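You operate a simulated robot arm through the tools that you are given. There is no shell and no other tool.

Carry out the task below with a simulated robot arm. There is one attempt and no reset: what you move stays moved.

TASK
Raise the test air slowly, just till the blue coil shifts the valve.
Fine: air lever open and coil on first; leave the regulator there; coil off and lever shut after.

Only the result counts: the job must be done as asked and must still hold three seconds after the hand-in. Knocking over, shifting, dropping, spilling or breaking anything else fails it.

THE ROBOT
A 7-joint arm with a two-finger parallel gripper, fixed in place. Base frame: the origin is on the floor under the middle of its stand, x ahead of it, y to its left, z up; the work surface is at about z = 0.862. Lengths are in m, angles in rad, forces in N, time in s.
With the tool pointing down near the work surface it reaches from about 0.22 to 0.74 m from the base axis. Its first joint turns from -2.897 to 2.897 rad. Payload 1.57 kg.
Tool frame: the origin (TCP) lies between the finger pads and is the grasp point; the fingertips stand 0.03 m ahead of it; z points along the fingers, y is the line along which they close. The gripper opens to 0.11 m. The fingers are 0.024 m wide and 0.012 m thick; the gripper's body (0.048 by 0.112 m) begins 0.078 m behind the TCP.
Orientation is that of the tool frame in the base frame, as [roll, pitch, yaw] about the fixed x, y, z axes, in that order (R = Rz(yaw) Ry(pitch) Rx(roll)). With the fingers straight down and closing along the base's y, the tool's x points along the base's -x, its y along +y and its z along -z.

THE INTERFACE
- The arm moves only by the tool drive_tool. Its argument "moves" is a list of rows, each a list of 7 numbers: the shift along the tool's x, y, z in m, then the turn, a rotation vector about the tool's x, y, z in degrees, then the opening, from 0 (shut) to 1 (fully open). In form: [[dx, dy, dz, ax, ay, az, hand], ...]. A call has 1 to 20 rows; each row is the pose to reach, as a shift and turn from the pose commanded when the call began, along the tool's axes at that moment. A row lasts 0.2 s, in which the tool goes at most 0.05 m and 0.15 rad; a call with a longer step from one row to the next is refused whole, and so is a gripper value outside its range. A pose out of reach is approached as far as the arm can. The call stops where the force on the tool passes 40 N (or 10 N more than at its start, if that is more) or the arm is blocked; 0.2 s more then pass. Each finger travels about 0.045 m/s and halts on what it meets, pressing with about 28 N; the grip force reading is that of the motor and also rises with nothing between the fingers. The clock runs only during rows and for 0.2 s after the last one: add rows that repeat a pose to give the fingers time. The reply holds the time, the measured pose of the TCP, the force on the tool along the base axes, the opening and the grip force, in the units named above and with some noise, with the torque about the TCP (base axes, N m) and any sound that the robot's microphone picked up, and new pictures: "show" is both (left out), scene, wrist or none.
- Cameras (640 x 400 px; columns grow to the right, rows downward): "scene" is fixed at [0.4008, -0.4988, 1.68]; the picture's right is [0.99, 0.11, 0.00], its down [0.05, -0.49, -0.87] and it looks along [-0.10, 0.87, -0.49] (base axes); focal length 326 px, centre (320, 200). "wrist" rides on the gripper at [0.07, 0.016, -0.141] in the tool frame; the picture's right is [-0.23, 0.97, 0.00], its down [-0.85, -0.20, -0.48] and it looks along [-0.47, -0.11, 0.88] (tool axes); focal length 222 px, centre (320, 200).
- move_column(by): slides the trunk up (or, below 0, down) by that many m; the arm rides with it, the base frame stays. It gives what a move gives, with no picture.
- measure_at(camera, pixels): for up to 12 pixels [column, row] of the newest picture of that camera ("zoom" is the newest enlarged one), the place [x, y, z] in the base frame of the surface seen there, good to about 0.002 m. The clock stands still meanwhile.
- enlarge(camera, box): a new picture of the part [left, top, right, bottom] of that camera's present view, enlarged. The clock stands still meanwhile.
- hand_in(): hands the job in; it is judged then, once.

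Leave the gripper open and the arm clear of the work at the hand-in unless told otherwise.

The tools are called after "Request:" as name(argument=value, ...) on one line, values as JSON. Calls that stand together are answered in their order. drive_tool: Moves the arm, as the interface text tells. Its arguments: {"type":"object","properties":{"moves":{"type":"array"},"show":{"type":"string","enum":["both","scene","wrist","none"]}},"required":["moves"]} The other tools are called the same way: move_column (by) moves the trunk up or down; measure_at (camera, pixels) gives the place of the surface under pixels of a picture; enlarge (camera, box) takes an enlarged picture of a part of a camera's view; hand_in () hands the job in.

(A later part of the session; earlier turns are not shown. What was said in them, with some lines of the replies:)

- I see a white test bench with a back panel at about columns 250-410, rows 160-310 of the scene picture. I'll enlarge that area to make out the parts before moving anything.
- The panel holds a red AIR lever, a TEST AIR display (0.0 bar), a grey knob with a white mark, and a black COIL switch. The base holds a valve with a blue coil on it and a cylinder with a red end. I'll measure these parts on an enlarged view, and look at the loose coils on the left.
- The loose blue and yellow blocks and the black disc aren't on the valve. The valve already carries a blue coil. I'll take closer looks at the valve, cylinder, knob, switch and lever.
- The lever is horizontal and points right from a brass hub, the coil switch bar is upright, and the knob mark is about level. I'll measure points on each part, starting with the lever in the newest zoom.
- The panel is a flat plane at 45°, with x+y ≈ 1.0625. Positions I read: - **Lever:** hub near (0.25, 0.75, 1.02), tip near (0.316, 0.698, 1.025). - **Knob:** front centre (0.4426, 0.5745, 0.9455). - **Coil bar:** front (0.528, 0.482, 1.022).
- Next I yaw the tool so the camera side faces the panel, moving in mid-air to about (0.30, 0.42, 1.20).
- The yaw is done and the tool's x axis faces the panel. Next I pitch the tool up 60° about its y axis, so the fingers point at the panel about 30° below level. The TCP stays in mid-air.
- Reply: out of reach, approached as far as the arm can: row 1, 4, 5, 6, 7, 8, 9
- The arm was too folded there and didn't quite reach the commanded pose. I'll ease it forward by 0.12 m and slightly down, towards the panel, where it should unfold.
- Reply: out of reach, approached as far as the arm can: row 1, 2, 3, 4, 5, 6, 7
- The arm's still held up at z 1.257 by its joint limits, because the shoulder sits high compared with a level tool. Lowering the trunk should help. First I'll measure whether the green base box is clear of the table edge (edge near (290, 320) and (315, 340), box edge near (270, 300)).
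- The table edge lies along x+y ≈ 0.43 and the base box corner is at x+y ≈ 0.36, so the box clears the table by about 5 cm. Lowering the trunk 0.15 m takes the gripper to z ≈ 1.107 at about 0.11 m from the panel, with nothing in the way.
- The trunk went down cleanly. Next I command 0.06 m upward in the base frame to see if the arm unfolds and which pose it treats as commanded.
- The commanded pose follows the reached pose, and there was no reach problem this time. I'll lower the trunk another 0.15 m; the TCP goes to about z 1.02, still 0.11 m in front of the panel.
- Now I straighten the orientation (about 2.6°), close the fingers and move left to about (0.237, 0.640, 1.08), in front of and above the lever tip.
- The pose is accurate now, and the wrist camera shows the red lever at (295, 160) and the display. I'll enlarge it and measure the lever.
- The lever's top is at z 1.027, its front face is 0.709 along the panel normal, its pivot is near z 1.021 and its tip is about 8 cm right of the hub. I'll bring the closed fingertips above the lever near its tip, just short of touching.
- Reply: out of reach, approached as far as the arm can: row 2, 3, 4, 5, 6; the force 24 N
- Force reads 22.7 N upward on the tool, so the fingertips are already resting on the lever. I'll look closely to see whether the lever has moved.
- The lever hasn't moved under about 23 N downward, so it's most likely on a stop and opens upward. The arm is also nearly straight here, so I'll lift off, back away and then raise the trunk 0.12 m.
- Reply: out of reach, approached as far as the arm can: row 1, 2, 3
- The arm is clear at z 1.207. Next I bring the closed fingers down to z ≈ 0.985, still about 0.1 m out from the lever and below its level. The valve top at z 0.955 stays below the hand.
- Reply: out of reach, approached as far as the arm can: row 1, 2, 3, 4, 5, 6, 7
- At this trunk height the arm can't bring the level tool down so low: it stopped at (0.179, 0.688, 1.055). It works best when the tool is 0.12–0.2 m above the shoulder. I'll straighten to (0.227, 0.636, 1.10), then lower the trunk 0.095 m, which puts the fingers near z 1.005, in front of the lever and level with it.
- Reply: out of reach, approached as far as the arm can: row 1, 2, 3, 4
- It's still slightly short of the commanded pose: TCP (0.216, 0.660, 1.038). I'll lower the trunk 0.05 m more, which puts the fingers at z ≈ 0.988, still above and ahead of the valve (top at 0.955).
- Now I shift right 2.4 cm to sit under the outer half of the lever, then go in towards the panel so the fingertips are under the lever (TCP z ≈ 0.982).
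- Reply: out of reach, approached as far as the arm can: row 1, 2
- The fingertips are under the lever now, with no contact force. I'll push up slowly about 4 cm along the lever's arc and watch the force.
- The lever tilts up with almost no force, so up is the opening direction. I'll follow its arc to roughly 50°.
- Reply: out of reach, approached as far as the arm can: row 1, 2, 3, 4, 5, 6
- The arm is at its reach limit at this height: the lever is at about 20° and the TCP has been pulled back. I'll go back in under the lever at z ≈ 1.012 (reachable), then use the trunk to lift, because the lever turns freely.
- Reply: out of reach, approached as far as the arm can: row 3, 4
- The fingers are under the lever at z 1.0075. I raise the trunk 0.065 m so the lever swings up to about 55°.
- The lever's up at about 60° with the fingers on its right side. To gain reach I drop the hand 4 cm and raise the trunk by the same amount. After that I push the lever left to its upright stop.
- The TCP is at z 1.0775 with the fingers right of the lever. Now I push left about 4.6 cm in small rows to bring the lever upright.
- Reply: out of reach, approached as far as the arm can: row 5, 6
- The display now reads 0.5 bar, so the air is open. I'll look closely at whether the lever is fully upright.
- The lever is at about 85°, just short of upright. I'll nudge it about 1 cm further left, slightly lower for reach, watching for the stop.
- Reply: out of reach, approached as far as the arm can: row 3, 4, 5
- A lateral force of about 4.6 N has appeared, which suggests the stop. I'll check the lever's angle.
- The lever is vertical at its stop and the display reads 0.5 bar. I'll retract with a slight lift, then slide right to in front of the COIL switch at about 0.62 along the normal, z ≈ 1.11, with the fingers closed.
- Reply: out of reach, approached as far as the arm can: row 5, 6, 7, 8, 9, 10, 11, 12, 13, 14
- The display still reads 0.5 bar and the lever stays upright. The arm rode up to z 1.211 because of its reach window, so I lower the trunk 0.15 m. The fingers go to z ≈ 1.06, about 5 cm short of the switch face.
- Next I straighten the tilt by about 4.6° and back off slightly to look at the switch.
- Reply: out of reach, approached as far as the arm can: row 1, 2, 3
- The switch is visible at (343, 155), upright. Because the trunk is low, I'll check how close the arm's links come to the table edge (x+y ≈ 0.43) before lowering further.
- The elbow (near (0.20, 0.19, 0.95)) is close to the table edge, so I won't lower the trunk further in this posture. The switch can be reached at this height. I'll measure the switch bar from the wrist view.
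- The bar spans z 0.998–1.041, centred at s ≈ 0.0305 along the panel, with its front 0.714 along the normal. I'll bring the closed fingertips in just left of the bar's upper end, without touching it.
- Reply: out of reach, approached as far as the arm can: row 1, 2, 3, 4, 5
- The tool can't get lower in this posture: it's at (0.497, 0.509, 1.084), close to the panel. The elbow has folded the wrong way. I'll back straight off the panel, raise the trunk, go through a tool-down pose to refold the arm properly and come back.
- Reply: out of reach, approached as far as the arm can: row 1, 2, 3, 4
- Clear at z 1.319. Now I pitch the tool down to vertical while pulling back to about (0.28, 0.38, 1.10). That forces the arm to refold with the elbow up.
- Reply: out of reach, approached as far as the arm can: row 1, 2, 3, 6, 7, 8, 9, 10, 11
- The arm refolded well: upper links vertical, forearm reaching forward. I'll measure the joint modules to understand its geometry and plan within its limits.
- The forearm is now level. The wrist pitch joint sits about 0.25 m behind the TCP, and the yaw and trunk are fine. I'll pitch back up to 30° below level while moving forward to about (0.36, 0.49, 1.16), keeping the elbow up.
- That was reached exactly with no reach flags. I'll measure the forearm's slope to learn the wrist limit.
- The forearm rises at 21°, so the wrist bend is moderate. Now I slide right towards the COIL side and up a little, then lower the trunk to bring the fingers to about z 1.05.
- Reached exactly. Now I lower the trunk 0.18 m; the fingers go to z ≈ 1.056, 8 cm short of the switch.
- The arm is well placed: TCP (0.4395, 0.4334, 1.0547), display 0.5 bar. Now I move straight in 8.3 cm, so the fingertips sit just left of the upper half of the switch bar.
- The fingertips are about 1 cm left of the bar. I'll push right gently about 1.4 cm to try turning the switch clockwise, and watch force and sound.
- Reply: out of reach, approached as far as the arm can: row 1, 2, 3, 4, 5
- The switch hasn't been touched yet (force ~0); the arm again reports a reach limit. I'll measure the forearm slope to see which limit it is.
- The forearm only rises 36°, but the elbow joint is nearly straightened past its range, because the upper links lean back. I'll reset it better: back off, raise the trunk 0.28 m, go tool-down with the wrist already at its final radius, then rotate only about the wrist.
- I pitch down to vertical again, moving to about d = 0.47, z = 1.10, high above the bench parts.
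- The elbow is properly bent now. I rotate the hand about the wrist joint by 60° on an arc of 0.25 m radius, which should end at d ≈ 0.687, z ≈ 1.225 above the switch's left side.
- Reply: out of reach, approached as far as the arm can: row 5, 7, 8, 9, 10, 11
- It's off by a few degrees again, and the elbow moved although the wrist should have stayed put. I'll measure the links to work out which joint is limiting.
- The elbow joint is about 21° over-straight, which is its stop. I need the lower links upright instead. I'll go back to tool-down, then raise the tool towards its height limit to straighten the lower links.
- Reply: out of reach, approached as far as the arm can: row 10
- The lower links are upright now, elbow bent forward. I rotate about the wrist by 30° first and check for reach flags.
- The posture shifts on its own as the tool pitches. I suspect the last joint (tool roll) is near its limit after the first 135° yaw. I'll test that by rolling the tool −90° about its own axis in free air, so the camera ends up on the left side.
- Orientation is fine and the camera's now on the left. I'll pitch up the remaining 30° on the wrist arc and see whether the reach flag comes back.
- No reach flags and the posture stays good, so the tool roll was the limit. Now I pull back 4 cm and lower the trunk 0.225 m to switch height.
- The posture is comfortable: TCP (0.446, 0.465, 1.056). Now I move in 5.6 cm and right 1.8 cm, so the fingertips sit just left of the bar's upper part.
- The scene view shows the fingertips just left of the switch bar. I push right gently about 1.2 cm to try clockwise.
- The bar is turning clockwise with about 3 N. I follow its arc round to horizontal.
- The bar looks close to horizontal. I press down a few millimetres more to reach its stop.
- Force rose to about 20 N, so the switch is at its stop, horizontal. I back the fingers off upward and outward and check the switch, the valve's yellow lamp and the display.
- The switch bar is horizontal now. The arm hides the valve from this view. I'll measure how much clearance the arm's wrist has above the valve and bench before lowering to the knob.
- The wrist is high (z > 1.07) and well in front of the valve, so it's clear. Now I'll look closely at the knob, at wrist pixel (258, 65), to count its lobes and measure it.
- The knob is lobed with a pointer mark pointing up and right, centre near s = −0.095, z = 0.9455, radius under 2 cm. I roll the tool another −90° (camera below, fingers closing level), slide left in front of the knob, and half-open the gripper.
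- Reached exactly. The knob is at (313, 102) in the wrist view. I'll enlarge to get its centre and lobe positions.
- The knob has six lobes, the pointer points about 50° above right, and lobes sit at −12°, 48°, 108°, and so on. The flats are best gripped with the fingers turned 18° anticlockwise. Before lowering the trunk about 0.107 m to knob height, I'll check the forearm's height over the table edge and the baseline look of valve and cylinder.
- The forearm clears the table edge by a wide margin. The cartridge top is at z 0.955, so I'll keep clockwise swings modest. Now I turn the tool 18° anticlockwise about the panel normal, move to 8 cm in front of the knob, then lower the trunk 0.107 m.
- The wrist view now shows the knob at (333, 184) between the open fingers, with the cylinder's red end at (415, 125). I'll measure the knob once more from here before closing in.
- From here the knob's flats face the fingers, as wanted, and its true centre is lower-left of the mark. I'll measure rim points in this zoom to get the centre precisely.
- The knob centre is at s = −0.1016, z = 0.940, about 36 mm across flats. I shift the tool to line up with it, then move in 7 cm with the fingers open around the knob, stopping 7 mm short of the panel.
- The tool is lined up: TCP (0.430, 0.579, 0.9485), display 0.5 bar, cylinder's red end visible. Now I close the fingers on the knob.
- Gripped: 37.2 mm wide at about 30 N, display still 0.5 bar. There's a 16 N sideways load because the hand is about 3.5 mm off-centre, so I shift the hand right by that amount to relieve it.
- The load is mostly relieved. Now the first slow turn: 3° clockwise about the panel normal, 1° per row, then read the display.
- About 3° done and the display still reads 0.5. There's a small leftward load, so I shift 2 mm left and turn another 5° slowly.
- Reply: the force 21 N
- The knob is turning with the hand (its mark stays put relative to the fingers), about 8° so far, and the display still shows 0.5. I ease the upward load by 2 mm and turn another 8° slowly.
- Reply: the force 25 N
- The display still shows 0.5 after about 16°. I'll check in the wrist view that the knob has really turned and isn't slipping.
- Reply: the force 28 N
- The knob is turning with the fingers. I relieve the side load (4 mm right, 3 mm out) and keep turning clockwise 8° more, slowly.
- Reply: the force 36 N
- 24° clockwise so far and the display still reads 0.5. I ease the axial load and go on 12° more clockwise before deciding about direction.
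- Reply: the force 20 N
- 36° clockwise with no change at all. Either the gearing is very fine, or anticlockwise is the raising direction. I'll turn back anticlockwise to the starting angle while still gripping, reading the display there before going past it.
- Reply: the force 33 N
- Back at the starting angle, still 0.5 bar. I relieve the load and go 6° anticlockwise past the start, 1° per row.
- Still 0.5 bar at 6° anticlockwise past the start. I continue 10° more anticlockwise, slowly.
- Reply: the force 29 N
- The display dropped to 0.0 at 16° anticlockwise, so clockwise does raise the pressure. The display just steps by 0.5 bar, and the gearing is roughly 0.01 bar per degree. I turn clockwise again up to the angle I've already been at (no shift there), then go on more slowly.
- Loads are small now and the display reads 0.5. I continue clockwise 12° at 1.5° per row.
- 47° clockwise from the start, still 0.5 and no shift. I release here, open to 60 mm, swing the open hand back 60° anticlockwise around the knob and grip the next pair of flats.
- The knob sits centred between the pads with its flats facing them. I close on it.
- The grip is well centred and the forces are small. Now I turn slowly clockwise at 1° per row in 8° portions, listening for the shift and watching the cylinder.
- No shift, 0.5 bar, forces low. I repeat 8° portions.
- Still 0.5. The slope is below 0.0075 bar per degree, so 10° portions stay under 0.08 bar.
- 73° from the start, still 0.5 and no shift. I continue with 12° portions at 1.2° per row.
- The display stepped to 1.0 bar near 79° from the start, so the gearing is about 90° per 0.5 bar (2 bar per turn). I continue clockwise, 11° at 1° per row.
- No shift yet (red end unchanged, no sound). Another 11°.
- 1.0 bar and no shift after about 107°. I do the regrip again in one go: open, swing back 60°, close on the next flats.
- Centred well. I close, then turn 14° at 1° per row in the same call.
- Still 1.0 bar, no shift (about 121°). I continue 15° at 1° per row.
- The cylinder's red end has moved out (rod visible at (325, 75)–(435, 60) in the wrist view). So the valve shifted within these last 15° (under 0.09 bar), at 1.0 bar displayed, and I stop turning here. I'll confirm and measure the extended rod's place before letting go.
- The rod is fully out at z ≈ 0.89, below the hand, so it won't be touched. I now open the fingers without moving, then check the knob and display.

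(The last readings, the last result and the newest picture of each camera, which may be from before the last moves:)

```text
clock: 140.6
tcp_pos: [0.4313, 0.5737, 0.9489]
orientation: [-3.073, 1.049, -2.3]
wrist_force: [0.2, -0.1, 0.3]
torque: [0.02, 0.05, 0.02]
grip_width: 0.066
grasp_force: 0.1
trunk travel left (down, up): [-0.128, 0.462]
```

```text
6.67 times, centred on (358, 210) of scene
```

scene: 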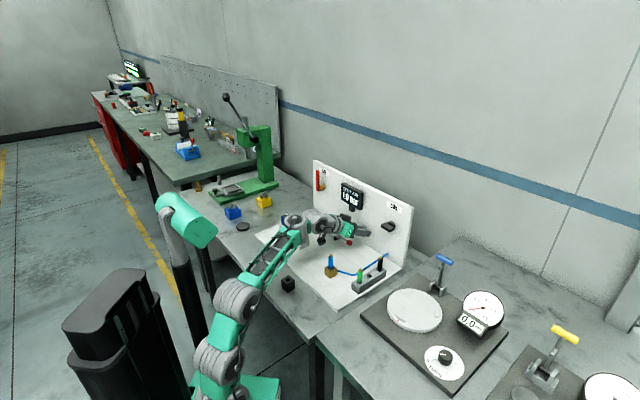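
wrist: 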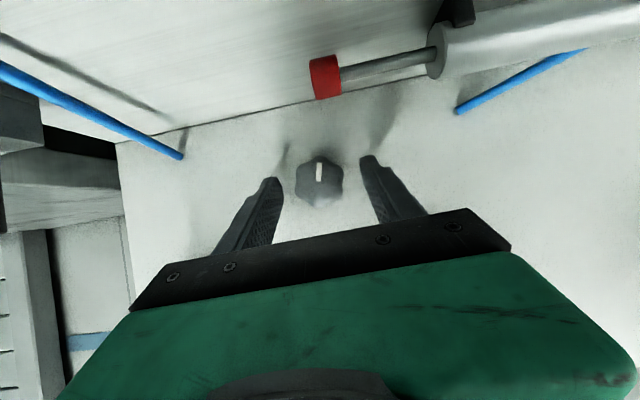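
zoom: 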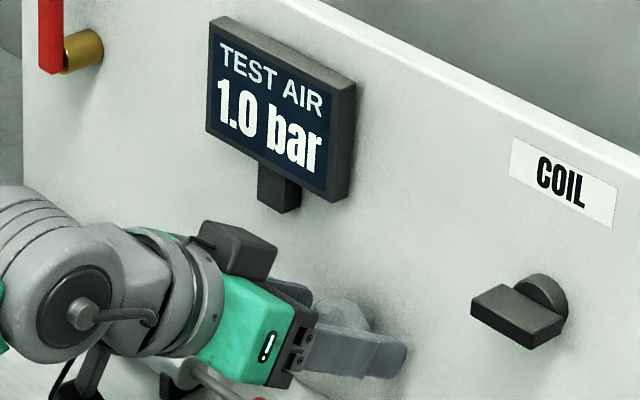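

The knob stayed put, 1.0 bar, rod out. I back straight away from the knob, close the fingers, and raise the trunk 0.107 m to switch height.

Request:
drive_tool(moves=[[0.01, 0, -0.02, 0, 0, 0, 0.6], [0.02, 0, -0.04, 0, 0, 0, 0.6], [0.03, 0, -0.06, -0.5, 0, 0.87, 0.6], [0.0405, 0, -0.0805, -1.0, 0, 1.73, 0.6], [0.0405, 0, -0.0805, -1.0, 0, 1.73, 0], [0.0405, 0, -0.0805, -1.0, 0, 1.73, 0], [0.0405, 0, -0.0805, -1.0, 0, 1.73, 0], [0.0405, 0, -0.0805, -1.0, 0, 1.73, 0]], show="none")

Request:
move_column(by=0.107)

```text
clock: 142.4
tcp_pos: [0.3669, 0.5094, 0.9532]
orientation: [3.138, 1.052, -2.359]
wrist_force: [-0.4, -0.3, 0.2]
torque: [-0.03, -0.01, -0.01]
grip_width: 0.0001
grasp_force: 11.9
trunk travel left (down, up): [-0.128, 0.462]
```

```text
clock: 143.8
tcp_pos: [0.3677, 0.509, 1.0609]
orientation: [3.141, 1.051, -2.36]
wrist_force: [-0.8, -0.4, 0.3]
torque: [0.03, -0.02, 0.01]
grip_width: 0.0
grasp_force: 21.3
trunk travel left (down, up): [-0.235, 0.355]
```

Now I slide right to in front of the switch's left half, staying about 6 cm out.

Request:
drive_tool(moves=[[-0.0034, -0.0261, 0.0038, 0, 0, 0, 0], [-0.0068, -0.0522, 0.0076, 0, 0, 0, 0], [-0.0101, -0.0783, 0.0115, 0, 0, 0, 0], [-0.0135, -0.1044, 0.0153, 0, 0, 0, 0], [-0.0135, -0.1044, 0.0153, 0, 0, 0, 0]], show="both")

Request:
enlarge(camera="scene", box=[310, 180, 422, 250])

```text
clock: 145.0
tcp_pos: [0.4567, 0.4507, 1.065]
orientation: [3.138, 1.051, -2.359]
wrist_force: [-0.3, -0.5, 0.1]
torque: [0.0, 0.0, 0.02]
grip_width: 0.0
grasp_force: 21.4
trunk travel left (down, up): [-0.235, 0.355]
```

scene: 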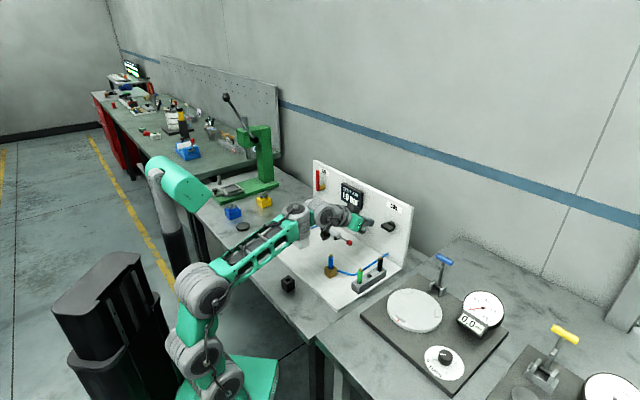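
wrist: 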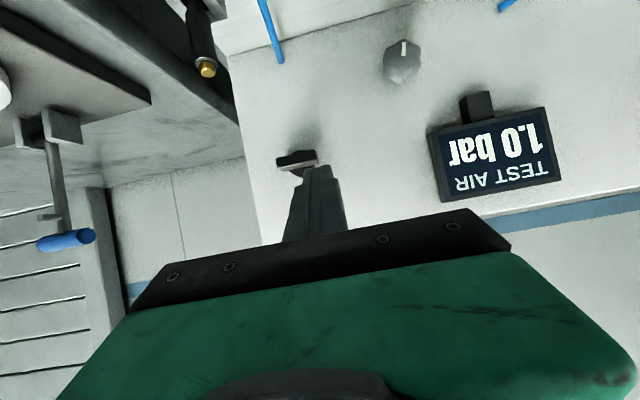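

```text
5.71 times, centred on (366, 215) of scene
```

zoom: 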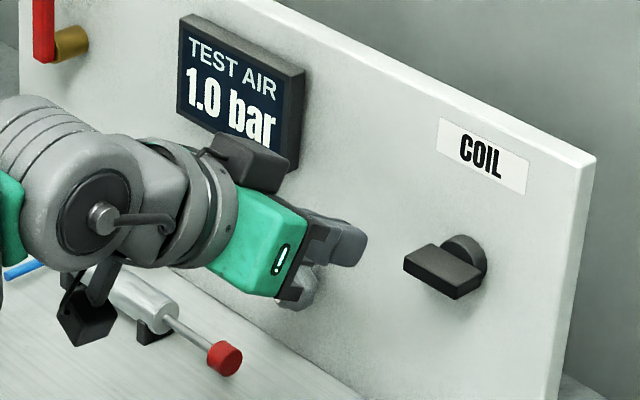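

The fingers are in front of and above the bar's left half, and the rod is still out. I'll measure the bar's current position before pressing.

Request:
measure_at(camera="zoom", pixels=[[420, 258], [445, 268], [435, 250], [408, 262], [455, 292], [430, 278], [465, 275], [460, 250]])

```text
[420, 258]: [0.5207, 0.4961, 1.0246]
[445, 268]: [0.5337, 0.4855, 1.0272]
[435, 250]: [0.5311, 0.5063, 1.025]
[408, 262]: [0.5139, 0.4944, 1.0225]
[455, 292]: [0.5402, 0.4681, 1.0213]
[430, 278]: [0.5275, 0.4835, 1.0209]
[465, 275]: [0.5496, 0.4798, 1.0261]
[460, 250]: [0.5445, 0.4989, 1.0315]
```

The bar's top is at z 1.0255 and its left end near s = 0.010, as expected. I move in above the left half with about 5 mm clearance.

Request:
drive_tool(moves=[[-0.0071, 0, 0.0184, 0, 0, 0, 0], [-0.0143, 0.0005, 0.0367, 0, 0, 0, 0], [-0.0214, 0.0007, 0.0551, 0, 0, 0, 0], [-0.0214, 0.0007, 0.0551, 0, 0, 0, 0]], show="none")

```text
clock: 146.0
tcp_pos: [0.4967, 0.4916, 1.0559]
orientation: [3.141, 1.051, -2.358]
wrist_force: [-0.6, -0.3, -0.7]
torque: [0.02, 0.01, 0.05]
grip_width: 0.0
grasp_force: 21.0
trunk travel left (down, up): [-0.235, 0.355]
```

In position at (0.497, 0.492, 1.056). I press the bar's left end down along its arc, to about 40° first.

Request:
drive_tool(moves=[[0.0044, -0.0005, 0.0025, 0, 0, 0, 0], [0.0056, -0.0003, 0.0032, 0, 0, 0, 0], [0.0068, 0.0001, 0.0039, 0, 0, 0, 0], [0.0092, 0.0012, 0.0053, 0, 0, 0, 0], [0.0121, 0.0016, 0.007, 0, 0, 0, 0], [0.0151, 0.0019, 0.0087, 0, 0, 0, 0]], show="scene")

Request:
enlarge(camera="scene", box=[310, 180, 422, 250])

```text
clock: 147.4
tcp_pos: [0.4944, 0.4925, 1.039]
orientation: [3.137, 1.049, -2.359]
wrist_force: [0.8, -1.0, 1.9]
torque: [0.01, -0.08, -0.02]
grip_width: 0.0
grasp_force: 21.4
trunk travel left (down, up): [-0.235, 0.355]
```

scene: 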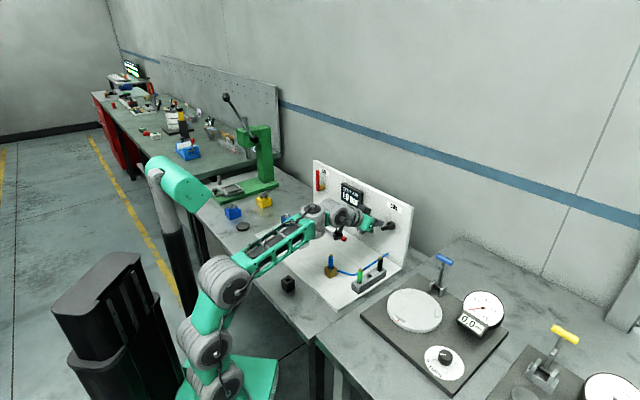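

```text
5.71 times, centred on (366, 215) of scene
```

zoom: 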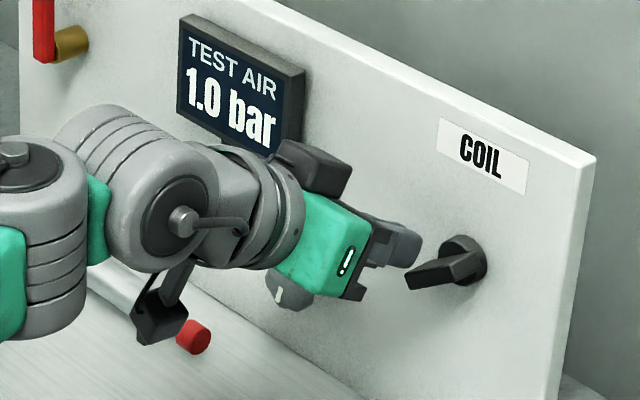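

The bar is at about 45° and the red end is already pulling back, so the coil circuit has opened. I continue pushing until the bar is upright.

Request:
drive_tool(moves=[[0.003, -0.0007, 0.0017, 0, 0, 0, 0], [0.0055, -0.0014, 0.0031, 0, 0, 0, 0], [0.0082, -0.0027, 0.0047, 0, 0, 0, 0], [0.011, -0.0041, 0.0063, 0, 0, 0, 0], [0.0128, -0.0059, 0.0073, 0, 0, 0, 0], [0.0145, -0.0077, 0.0083, 0, 0, 0, 0], [0.0156, -0.0095, 0.009, 0, 0, 0, 0], [0.0166, -0.0112, 0.0095, 0, 0, 0, 0]], show="scene")

Request:
enlarge(camera="scene", box=[310, 180, 422, 250])

```text
clock: 149.2
tcp_pos: [0.5031, 0.4868, 1.0195]
orientation: [3.139, 1.052, -2.361]
wrist_force: [-1.6, 1.6, 2.0]
torque: [0.06, -0.01, 0.05]
grip_width: 0.0
grasp_force: 21.3
trunk travel left (down, up): [-0.235, 0.355]
```

scene: 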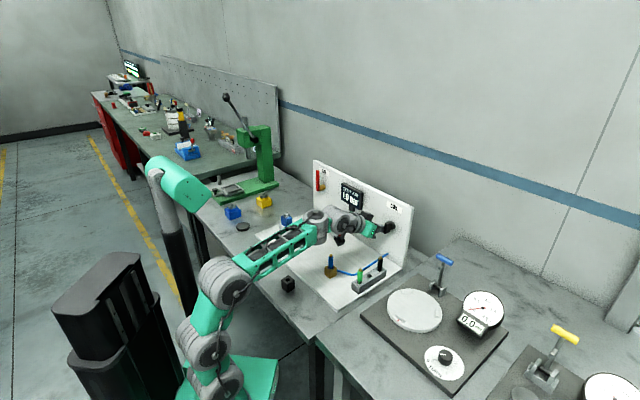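

```text
5.71 times, centred on (366, 215) of scene
```

zoom: 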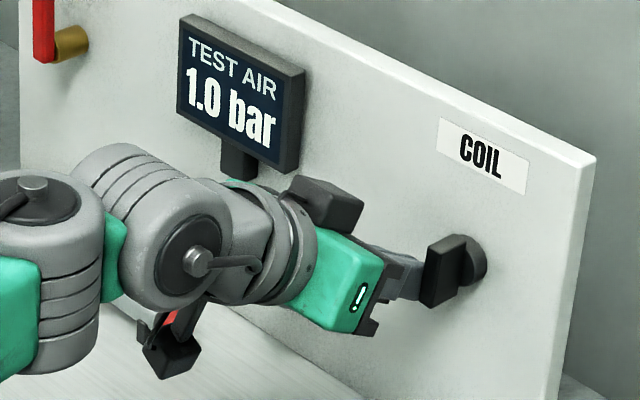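

The bar is almost upright. I push right a few millimetres more to its stop.

Request:
drive_tool(moves=[[0, -0.0012, 0, 0, 0, 0, 0], [0, -0.0024, 0, 0, 0, 0, 0], [0, -0.0036, 0, 0, 0, 0, 0]], show="scene")

Request:
enlarge(camera="scene", box=[310, 180, 422, 250])

```text
clock: 150.0
tcp_pos: [0.5044, 0.4837, 1.0192]
orientation: [3.139, 1.051, -2.357]
wrist_force: [-3.8, 5.3, 0.1]
torque: [-0.05, -0.02, 0.09]
grip_width: 0.0
grasp_force: 21.5
trunk travel left (down, up): [-0.235, 0.355]
```

scene: 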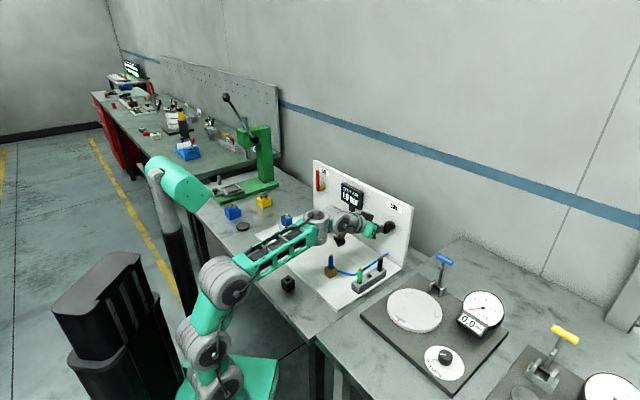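

```text
5.71 times, centred on (366, 215) of scene
```

zoom: 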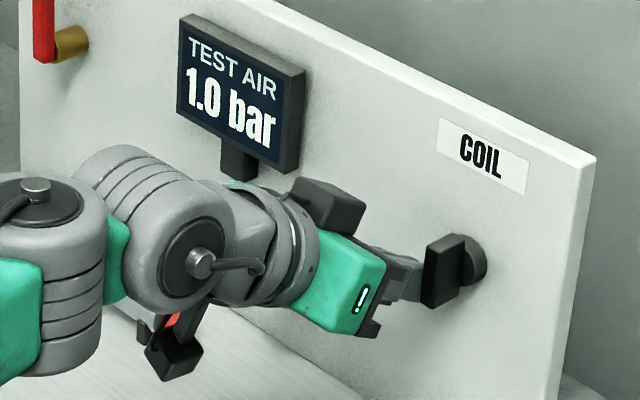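

Force is rising (about 6 N) and the bar looks vertical. One more small push confirms the stop.

Request:
drive_tool(moves=[[0, -0.001, 0, 0, 0, 0, 0], [0, -0.002, 0, 0, 0, 0, 0]], show="none")

```text
clock: 150.6
tcp_pos: [0.5039, 0.4837, 1.018]
orientation: [-3.141, 1.049, -2.351]
wrist_force: [-13.5, 12.6, -0.2]
torque: [-0.08, -0.09, 0.11]
grip_width: 0.0
grasp_force: 21.2
trunk travel left (down, up): [-0.235, 0.355]
```

The stop is firm at 18 N with no further movement, so the coil switch is fully back to OFF. I ease left and back away from the panel, then check everything.

Request:
drive_tool(moves=[[0, 0.003, 0, 0, 0, 0, 0], [0, 0.008, 0, 0, 0, 0, 0], [0.01, 0.008, -0.0174, 0, 0, 0, 0], [0.02, 0.008, -0.0347, 0, 0, 0, 0], [0.03, 0.008, -0.052, 0, 0, 0, 0], [0.04, 0.008, -0.0694, 0, 0, 0, 0], [0.04, 0.008, -0.0694, 0, 0, 0, 0]], show="both")

Request:
enlarge(camera="scene", box=[310, 180, 422, 250])

```text
clock: 152.2
tcp_pos: [0.444, 0.4288, 1.0188]
orientation: [3.14, 1.05, -2.359]
wrist_force: [-0.5, 0.2, 0.5]
torque: [0.01, 0.02, 0.01]
grip_width: 0.0
grasp_force: 21.0
trunk travel left (down, up): [-0.235, 0.355]
```

scene: 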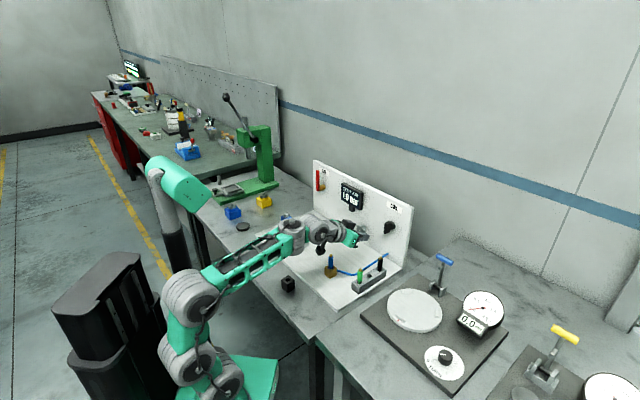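
wrist: 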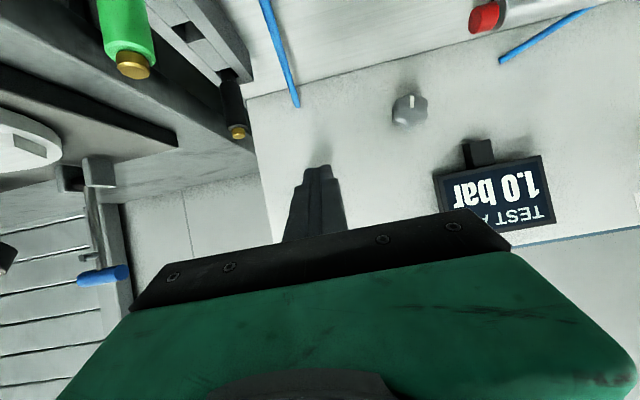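

```text
5.71 times, centred on (366, 215) of scene
```

zoom: 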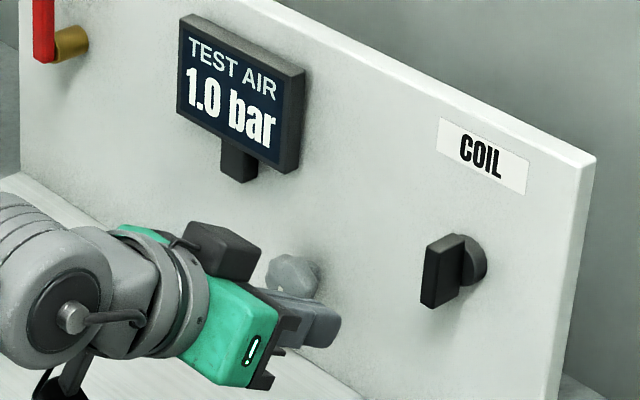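

The coil switch is upright (OFF), the red end has retracted and the display holds 1.0 bar. Next is the lever. I raise the trunk 0.17 m and slide left to in front of the lever's left side.

Request:
move_column(by=0.17)

Request:
drive_tool(moves=[[0.006, 0.0396, 0.0035, 0, 0, 0, 0], [0.012, 0.0792, 0.007, 0, 0, 0, 0], [0.018, 0.1188, 0.0105, 0, 0, 0, 0], [0.024, 0.1584, 0.014, 0, 0, 0, 0], [0.03, 0.198, 0.0175, 0, 0, 0, 0], [0.036, 0.2376, 0.021, 0, 0, 0, 0], [0.042, 0.2772, 0.0245, 0, 0, 0, 0], [0.048, 0.3168, 0.028, 0, 0, 0, 0], [0.054, 0.3564, 0.0315, 0, 0, 0, 0], [0.0607, 0.396, 0.0349, 0, 0, 0, 0], [0.0607, 0.396, 0.0349, 0, 0, 0, 0]], show="both")

```text
clock: 154.2
tcp_pos: [0.4436, 0.4296, 1.1891]
orientation: [3.14, 1.052, -2.361]
wrist_force: [0.6, 0.6, -0.1]
torque: [0.01, 0.03, 0.01]
grip_width: 0.0
grasp_force: 21.9
trunk travel left (down, up): [-0.405, 0.185]
```

```text
clock: 156.6
tcp_pos: [0.1642, 0.7102, 1.1208]
orientation: [3.139, 1.049, -2.359]
wrist_force: [0.7, 0.7, 0.1]
torque: [0.03, -0.03, -0.01]
grip_width: 0.0003
grasp_force: 20.9
trunk travel left (down, up): [-0.405, 0.185]
```

scene: 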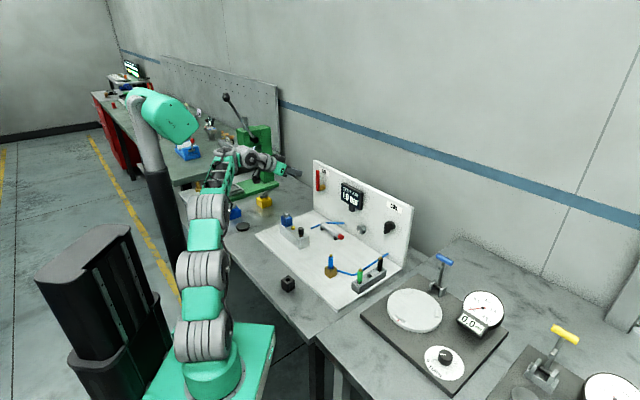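
wrist: 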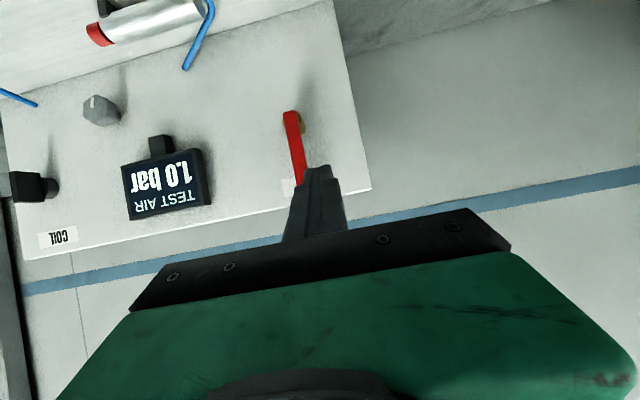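

Exact position, no flags: TCP (0.164, 0.710, 1.121). The fingers are left of the upright lever. I'll check how near the green press is to the arm before moving in.

Request:
measure_at(camera="scene", pixels=[[268, 140], [266, 175], [262, 187], [225, 155], [250, 158], [238, 150], [262, 150], [290, 172], [275, 165]])

Request:
enlarge(camera="scene", box=[190, 110, 350, 210])

```text
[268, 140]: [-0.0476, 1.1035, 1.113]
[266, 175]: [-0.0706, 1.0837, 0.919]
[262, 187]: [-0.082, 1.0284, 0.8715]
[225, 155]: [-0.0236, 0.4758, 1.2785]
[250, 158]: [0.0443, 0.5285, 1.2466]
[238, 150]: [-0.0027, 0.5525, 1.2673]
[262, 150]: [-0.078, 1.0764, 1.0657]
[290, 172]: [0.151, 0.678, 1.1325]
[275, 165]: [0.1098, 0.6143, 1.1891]
```

```text
4.00 times, centred on (270, 160) of scene
```

zoom: 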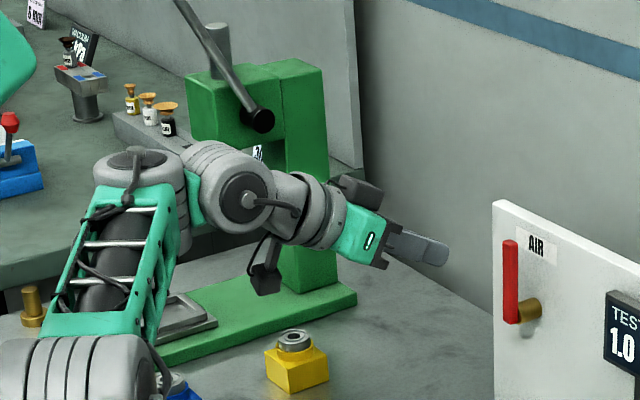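

The press is far behind (y > 1.0). I move in beside the lever on its left, keeping about 1 cm clear.

Request:
drive_tool(moves=[[-0.0049, 0.003, 0.0208, 0, 0, 0, 0], [-0.0098, 0.003, 0.0415, 0, 0, 0, 0], [-0.0148, 0.003, 0.0623, 0, 0, 0, 0], [-0.0197, 0.003, 0.083, 0, 0, 0, 0], [-0.0197, 0.003, 0.083, 0, 0, 0, 0]], show="both")

Request:
enlarge(camera="scene", box=[280, 150, 376, 210])

```text
clock: 157.8
tcp_pos: [0.2196, 0.7693, 1.0971]
orientation: [3.141, 1.051, -2.359]
wrist_force: [0.0, 0.0, -0.2]
torque: [0.03, 0.0, 0.0]
grip_width: 0.0001
grasp_force: 20.8
trunk travel left (down, up): [-0.405, 0.185]
```

scene: 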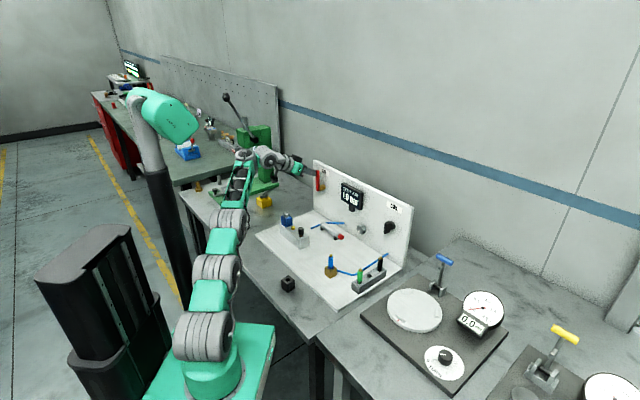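
wrist: 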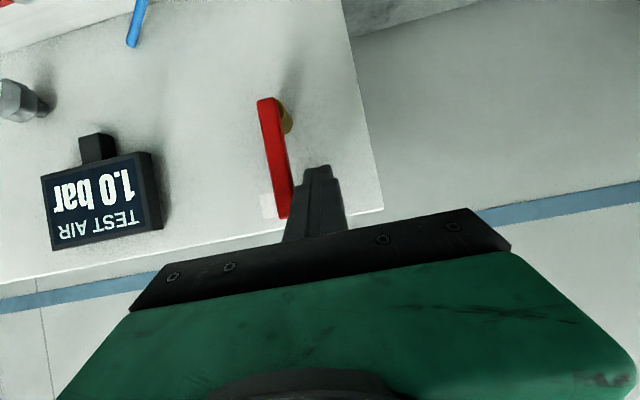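

```text
6.67 times, centred on (328, 180) of scene
```

zoom: 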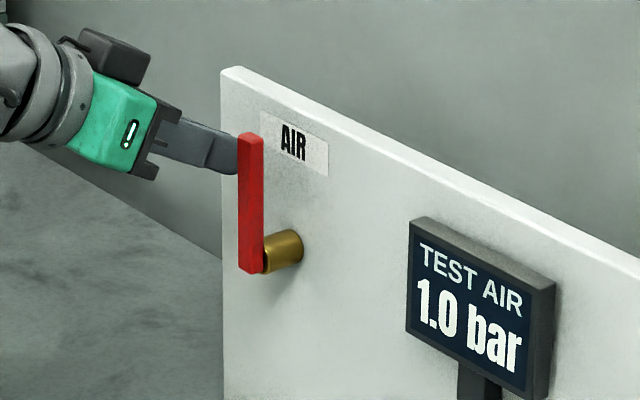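

The fingers are left of the lever and clear. I push right and then down along the lever's arc to near horizontal.

Request:
drive_tool(moves=[[0.0003, -0.008, 0.0002, 0, 0, 0, 0], [0.0006, -0.0157, 0.0003, 0, 0, 0, 0], [0.0006, -0.0222, 0.0004, 0, 0, 0, 0], [0.0007, -0.0288, 0.0004, 0, 0, 0, 0], [0.002, -0.0352, 0.0012, 0, 0, 0, 0], [0.0038, -0.0415, 0.0022, 0, 0, 0, 0], [0.0064, -0.0474, 0.0037, 0, 0, 0, 0], [0.0096, -0.0529, 0.0055, 0, 0, 0, 0], [0.0135, -0.0577, 0.0078, 0, 0, 0, 0], [0.0178, -0.062, 0.0102, 0, 0, 0, 0], [0.0226, -0.0655, 0.013, 0, 0, 0, 0], [0.0277, -0.0684, 0.016, 0, 0, 0, 0], [0.0333, -0.0704, 0.0191, 0, 0, 0, 0], [0.0375, -0.0715, 0.0215, 0, 0, 0, 0]], show="both")

Request:
enlarge(camera="scene", box=[280, 150, 376, 210])

```text
clock: 160.8
tcp_pos: [0.2703, 0.7174, 1.052]
orientation: [3.135, 1.054, -2.364]
wrist_force: [-0.3, 2.6, 6.1]
torque: [0.11, -0.09, -0.02]
grip_width: 0.0001
grasp_force: 21.2
trunk travel left (down, up): [-0.405, 0.185]
```

scene: 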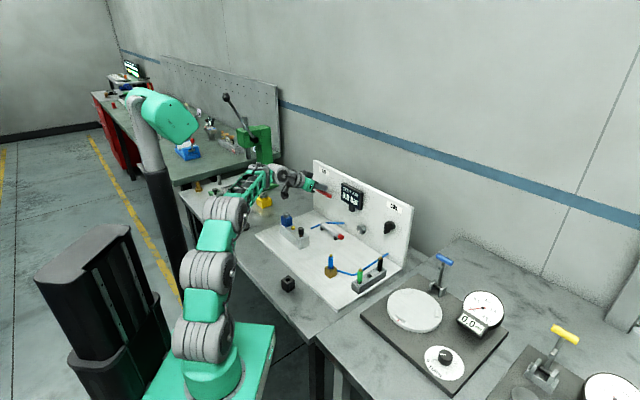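
wrist: 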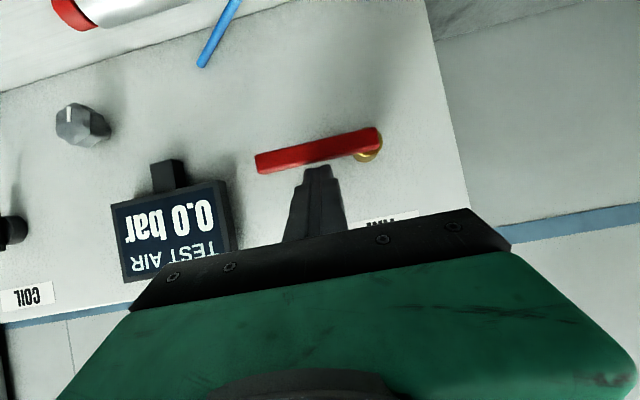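

```text
6.67 times, centred on (328, 180) of scene
```

zoom: 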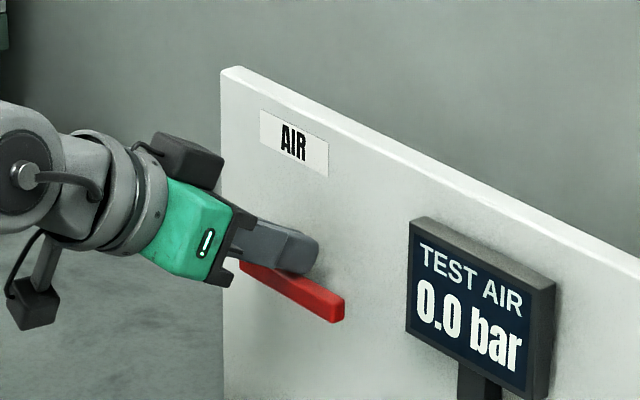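

The lever is horizontal and the display reads 0.0 bar. I press down 2 mm more to make sure it's on its stop.

Request:
drive_tool(moves=[[0.0009, 0, 0.0005, 0, 0, 0, 0], [0.0018, 0, 0.001, 0, 0, 0, 0], [0.0018, 0, 0.001, 0, 0, 0, 0]], show="none")

```text
clock: 161.6
tcp_pos: [0.2713, 0.7178, 1.0536]
orientation: [3.133, 1.055, -2.367]
wrist_force: [4.2, 5.0, 16.6]
torque: [0.39, -0.31, -0.05]
grip_width: 0.0
grasp_force: 21.3
trunk travel left (down, up): [-0.405, 0.185]
```

Firm at 17 N with no movement, so the lever is shut on its stop. I lift off, back away from the panel, go up and open the gripper.

Request:
drive_tool(moves=[[-0.0087, 0, -0.005, 0, 0, 0, 0], [-0.0173, 0, -0.01, 0, 0, 0, 0], [-0.004, 0, -0.034, 0, 0, 0, 0], [0.009, 0, -0.057, 0, 0, 0, 0.3], [0.022, 0, -0.08, 0, 0, 0, 0.6], [0.0327, 0, -0.0967, 0, 0, 0, 1], [0.01, -0.02, -0.11, 0, 0, 0, 1], [-0.02, -0.05, -0.125, 0, 0, 0, 1], [-0.04, -0.08, -0.14, 0, 0, 0, 1], [-0.04, -0.08, -0.14, 0, 0, 0, 1], [-0.04, -0.08, -0.14, 0, 0, 0, 1]], show="both")

Request:
enlarge(camera="scene", box=[270, 155, 430, 255])

Request:
enlarge(camera="scene", box=[250, 210, 420, 316])

```text
clock: 163.9
tcp_pos: [0.2541, 0.5904, 1.155]
orientation: [3.14, 1.051, -2.359]
wrist_force: [-0.8, 0.2, 0.1]
torque: [-0.02, -0.01, 0.0]
grip_width: 0.1101
grasp_force: 0.1
trunk travel left (down, up): [-0.405, 0.185]
```

scene: 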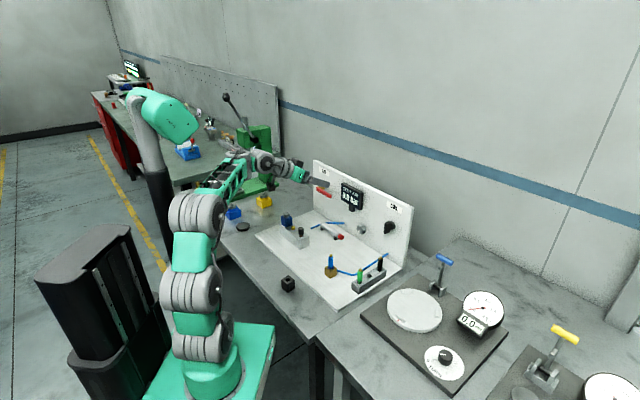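
wrist: 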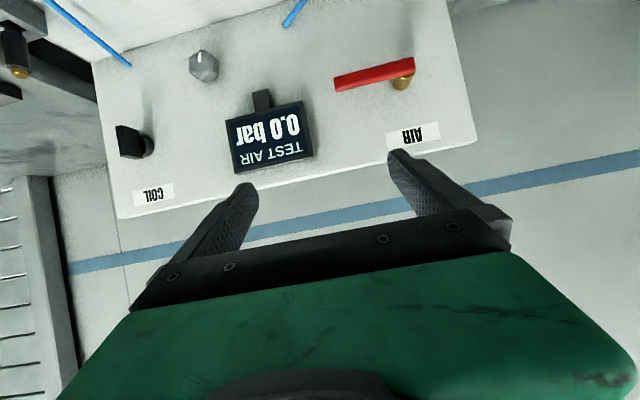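

```text
4.00 times, centred on (350, 205) of scene
```

zoom: 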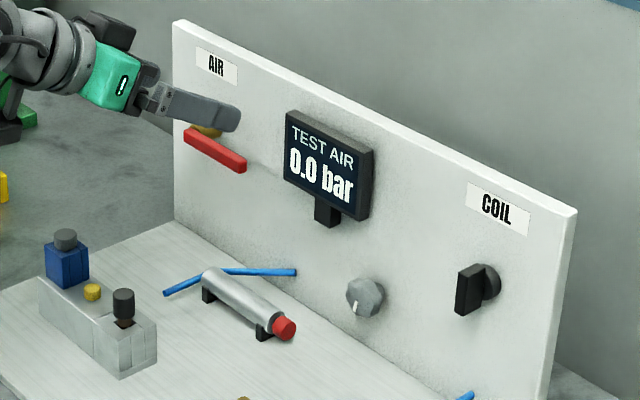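

```text
3.76 times, centred on (335, 263) of scene
```

zoom: 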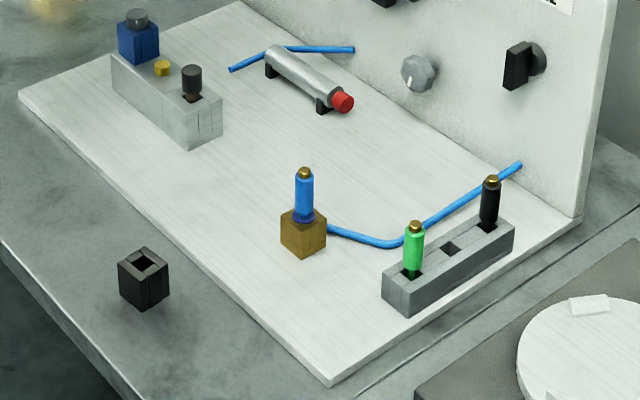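

Everything's as it should be: lever level and shut, coil switch upright, red end retracted, knob mark pointing down where I left it, display 0.0 bar, and nothing else moved. I raise the trunk 0.15 m so the open hand is well clear.

Request:
move_column(by=0.15)

Request:
drive_tool(moves=[[0, 0, -0.02, 0, 0, 0, 1], [0, 0, -0.04, 0, 0, 0, 1], [0, 0, -0.04, 0, 0, 0, 1]], show="both")

Request:
enlarge(camera="scene", box=[270, 155, 430, 255])

```text
clock: 165.7
tcp_pos: [0.2546, 0.5901, 1.3043]
orientation: [3.139, 1.051, -2.359]
wrist_force: [-0.7, 0.3, -0.1]
torque: [0.01, 0.0, -0.06]
grip_width: 0.1102
grasp_force: 0.0
trunk travel left (down, up): [-0.555, 0.035]
```

```text
clock: 166.5
tcp_pos: [0.2295, 0.5649, 1.324]
orientation: [3.139, 1.051, -2.36]
wrist_force: [-0.7, 0.1, -0.9]
torque: [0.0, -0.04, 0.0]
grip_width: 0.11
grasp_force: 0.0
trunk travel left (down, up): [-0.555, 0.035]
```

scene: 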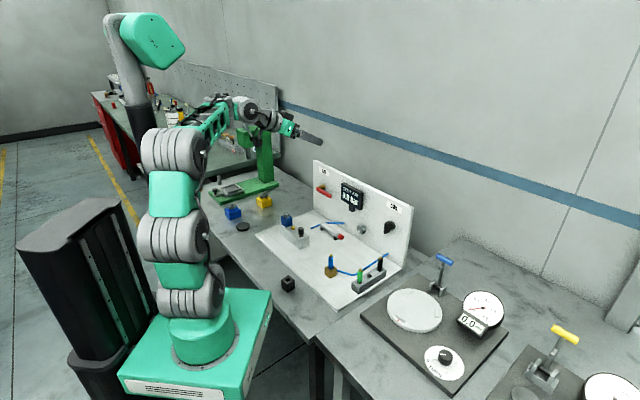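
wrist: 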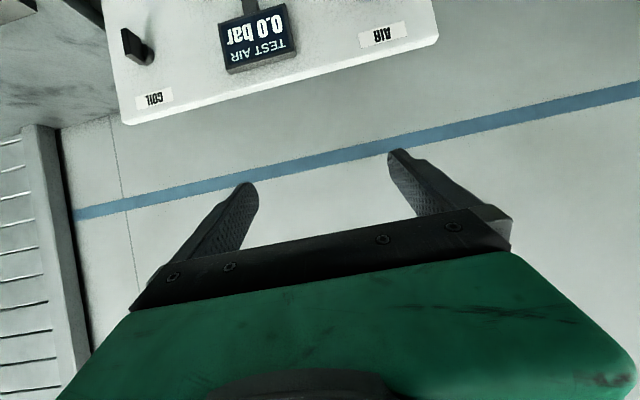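

```text
4.00 times, centred on (350, 205) of scene
```

zoom: 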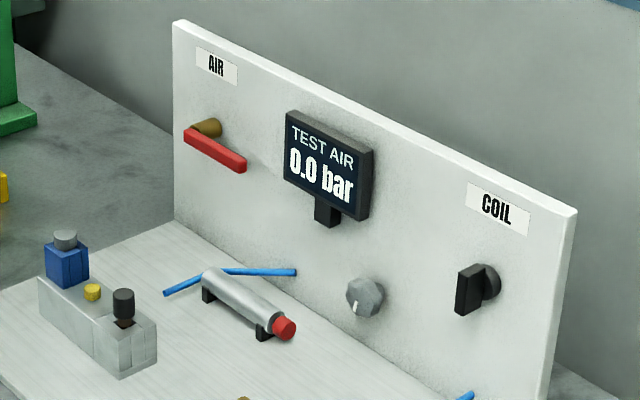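

The arm is well clear with the gripper open. The lever is shut, the coil is off, the regulator stays where the valve shifted, and nothing else was moved. I hand in.

Request:
hand_in()

```text
The job is handed in.
```

The valve shifted with the test air showing 1.0 bar, and I left the regulator there. The hand-in was accepted, but I haven't seen a verdict on it.

- **Before raising:** I opened the air lever and switched the coil on. The display read 0.5 bar at that point.
- **Raising the air:** Clockwise raises the pressure. I checked the direction first, which took the air briefly down to 0.0 bar. Then I turned clockwise at about 1° per step until the cylinder rod came out, which is what I took as the shift; no sound was reported.
- **How close it is:** The display only moves in 0.5 bar steps. The shift came within the last 15° I turned, so the setting is at most about 0.08 bar above the real shifting point. That figure comes from the knob's travel, about 2 bar per turn.
- **After:** I switched the coil off and the rod went back in. Then I shut the air lever, and the display went to 0.0 bar. Both are firmly on their stops.

Nothing else on the bench was moved, and the arm is clear with the gripper open.
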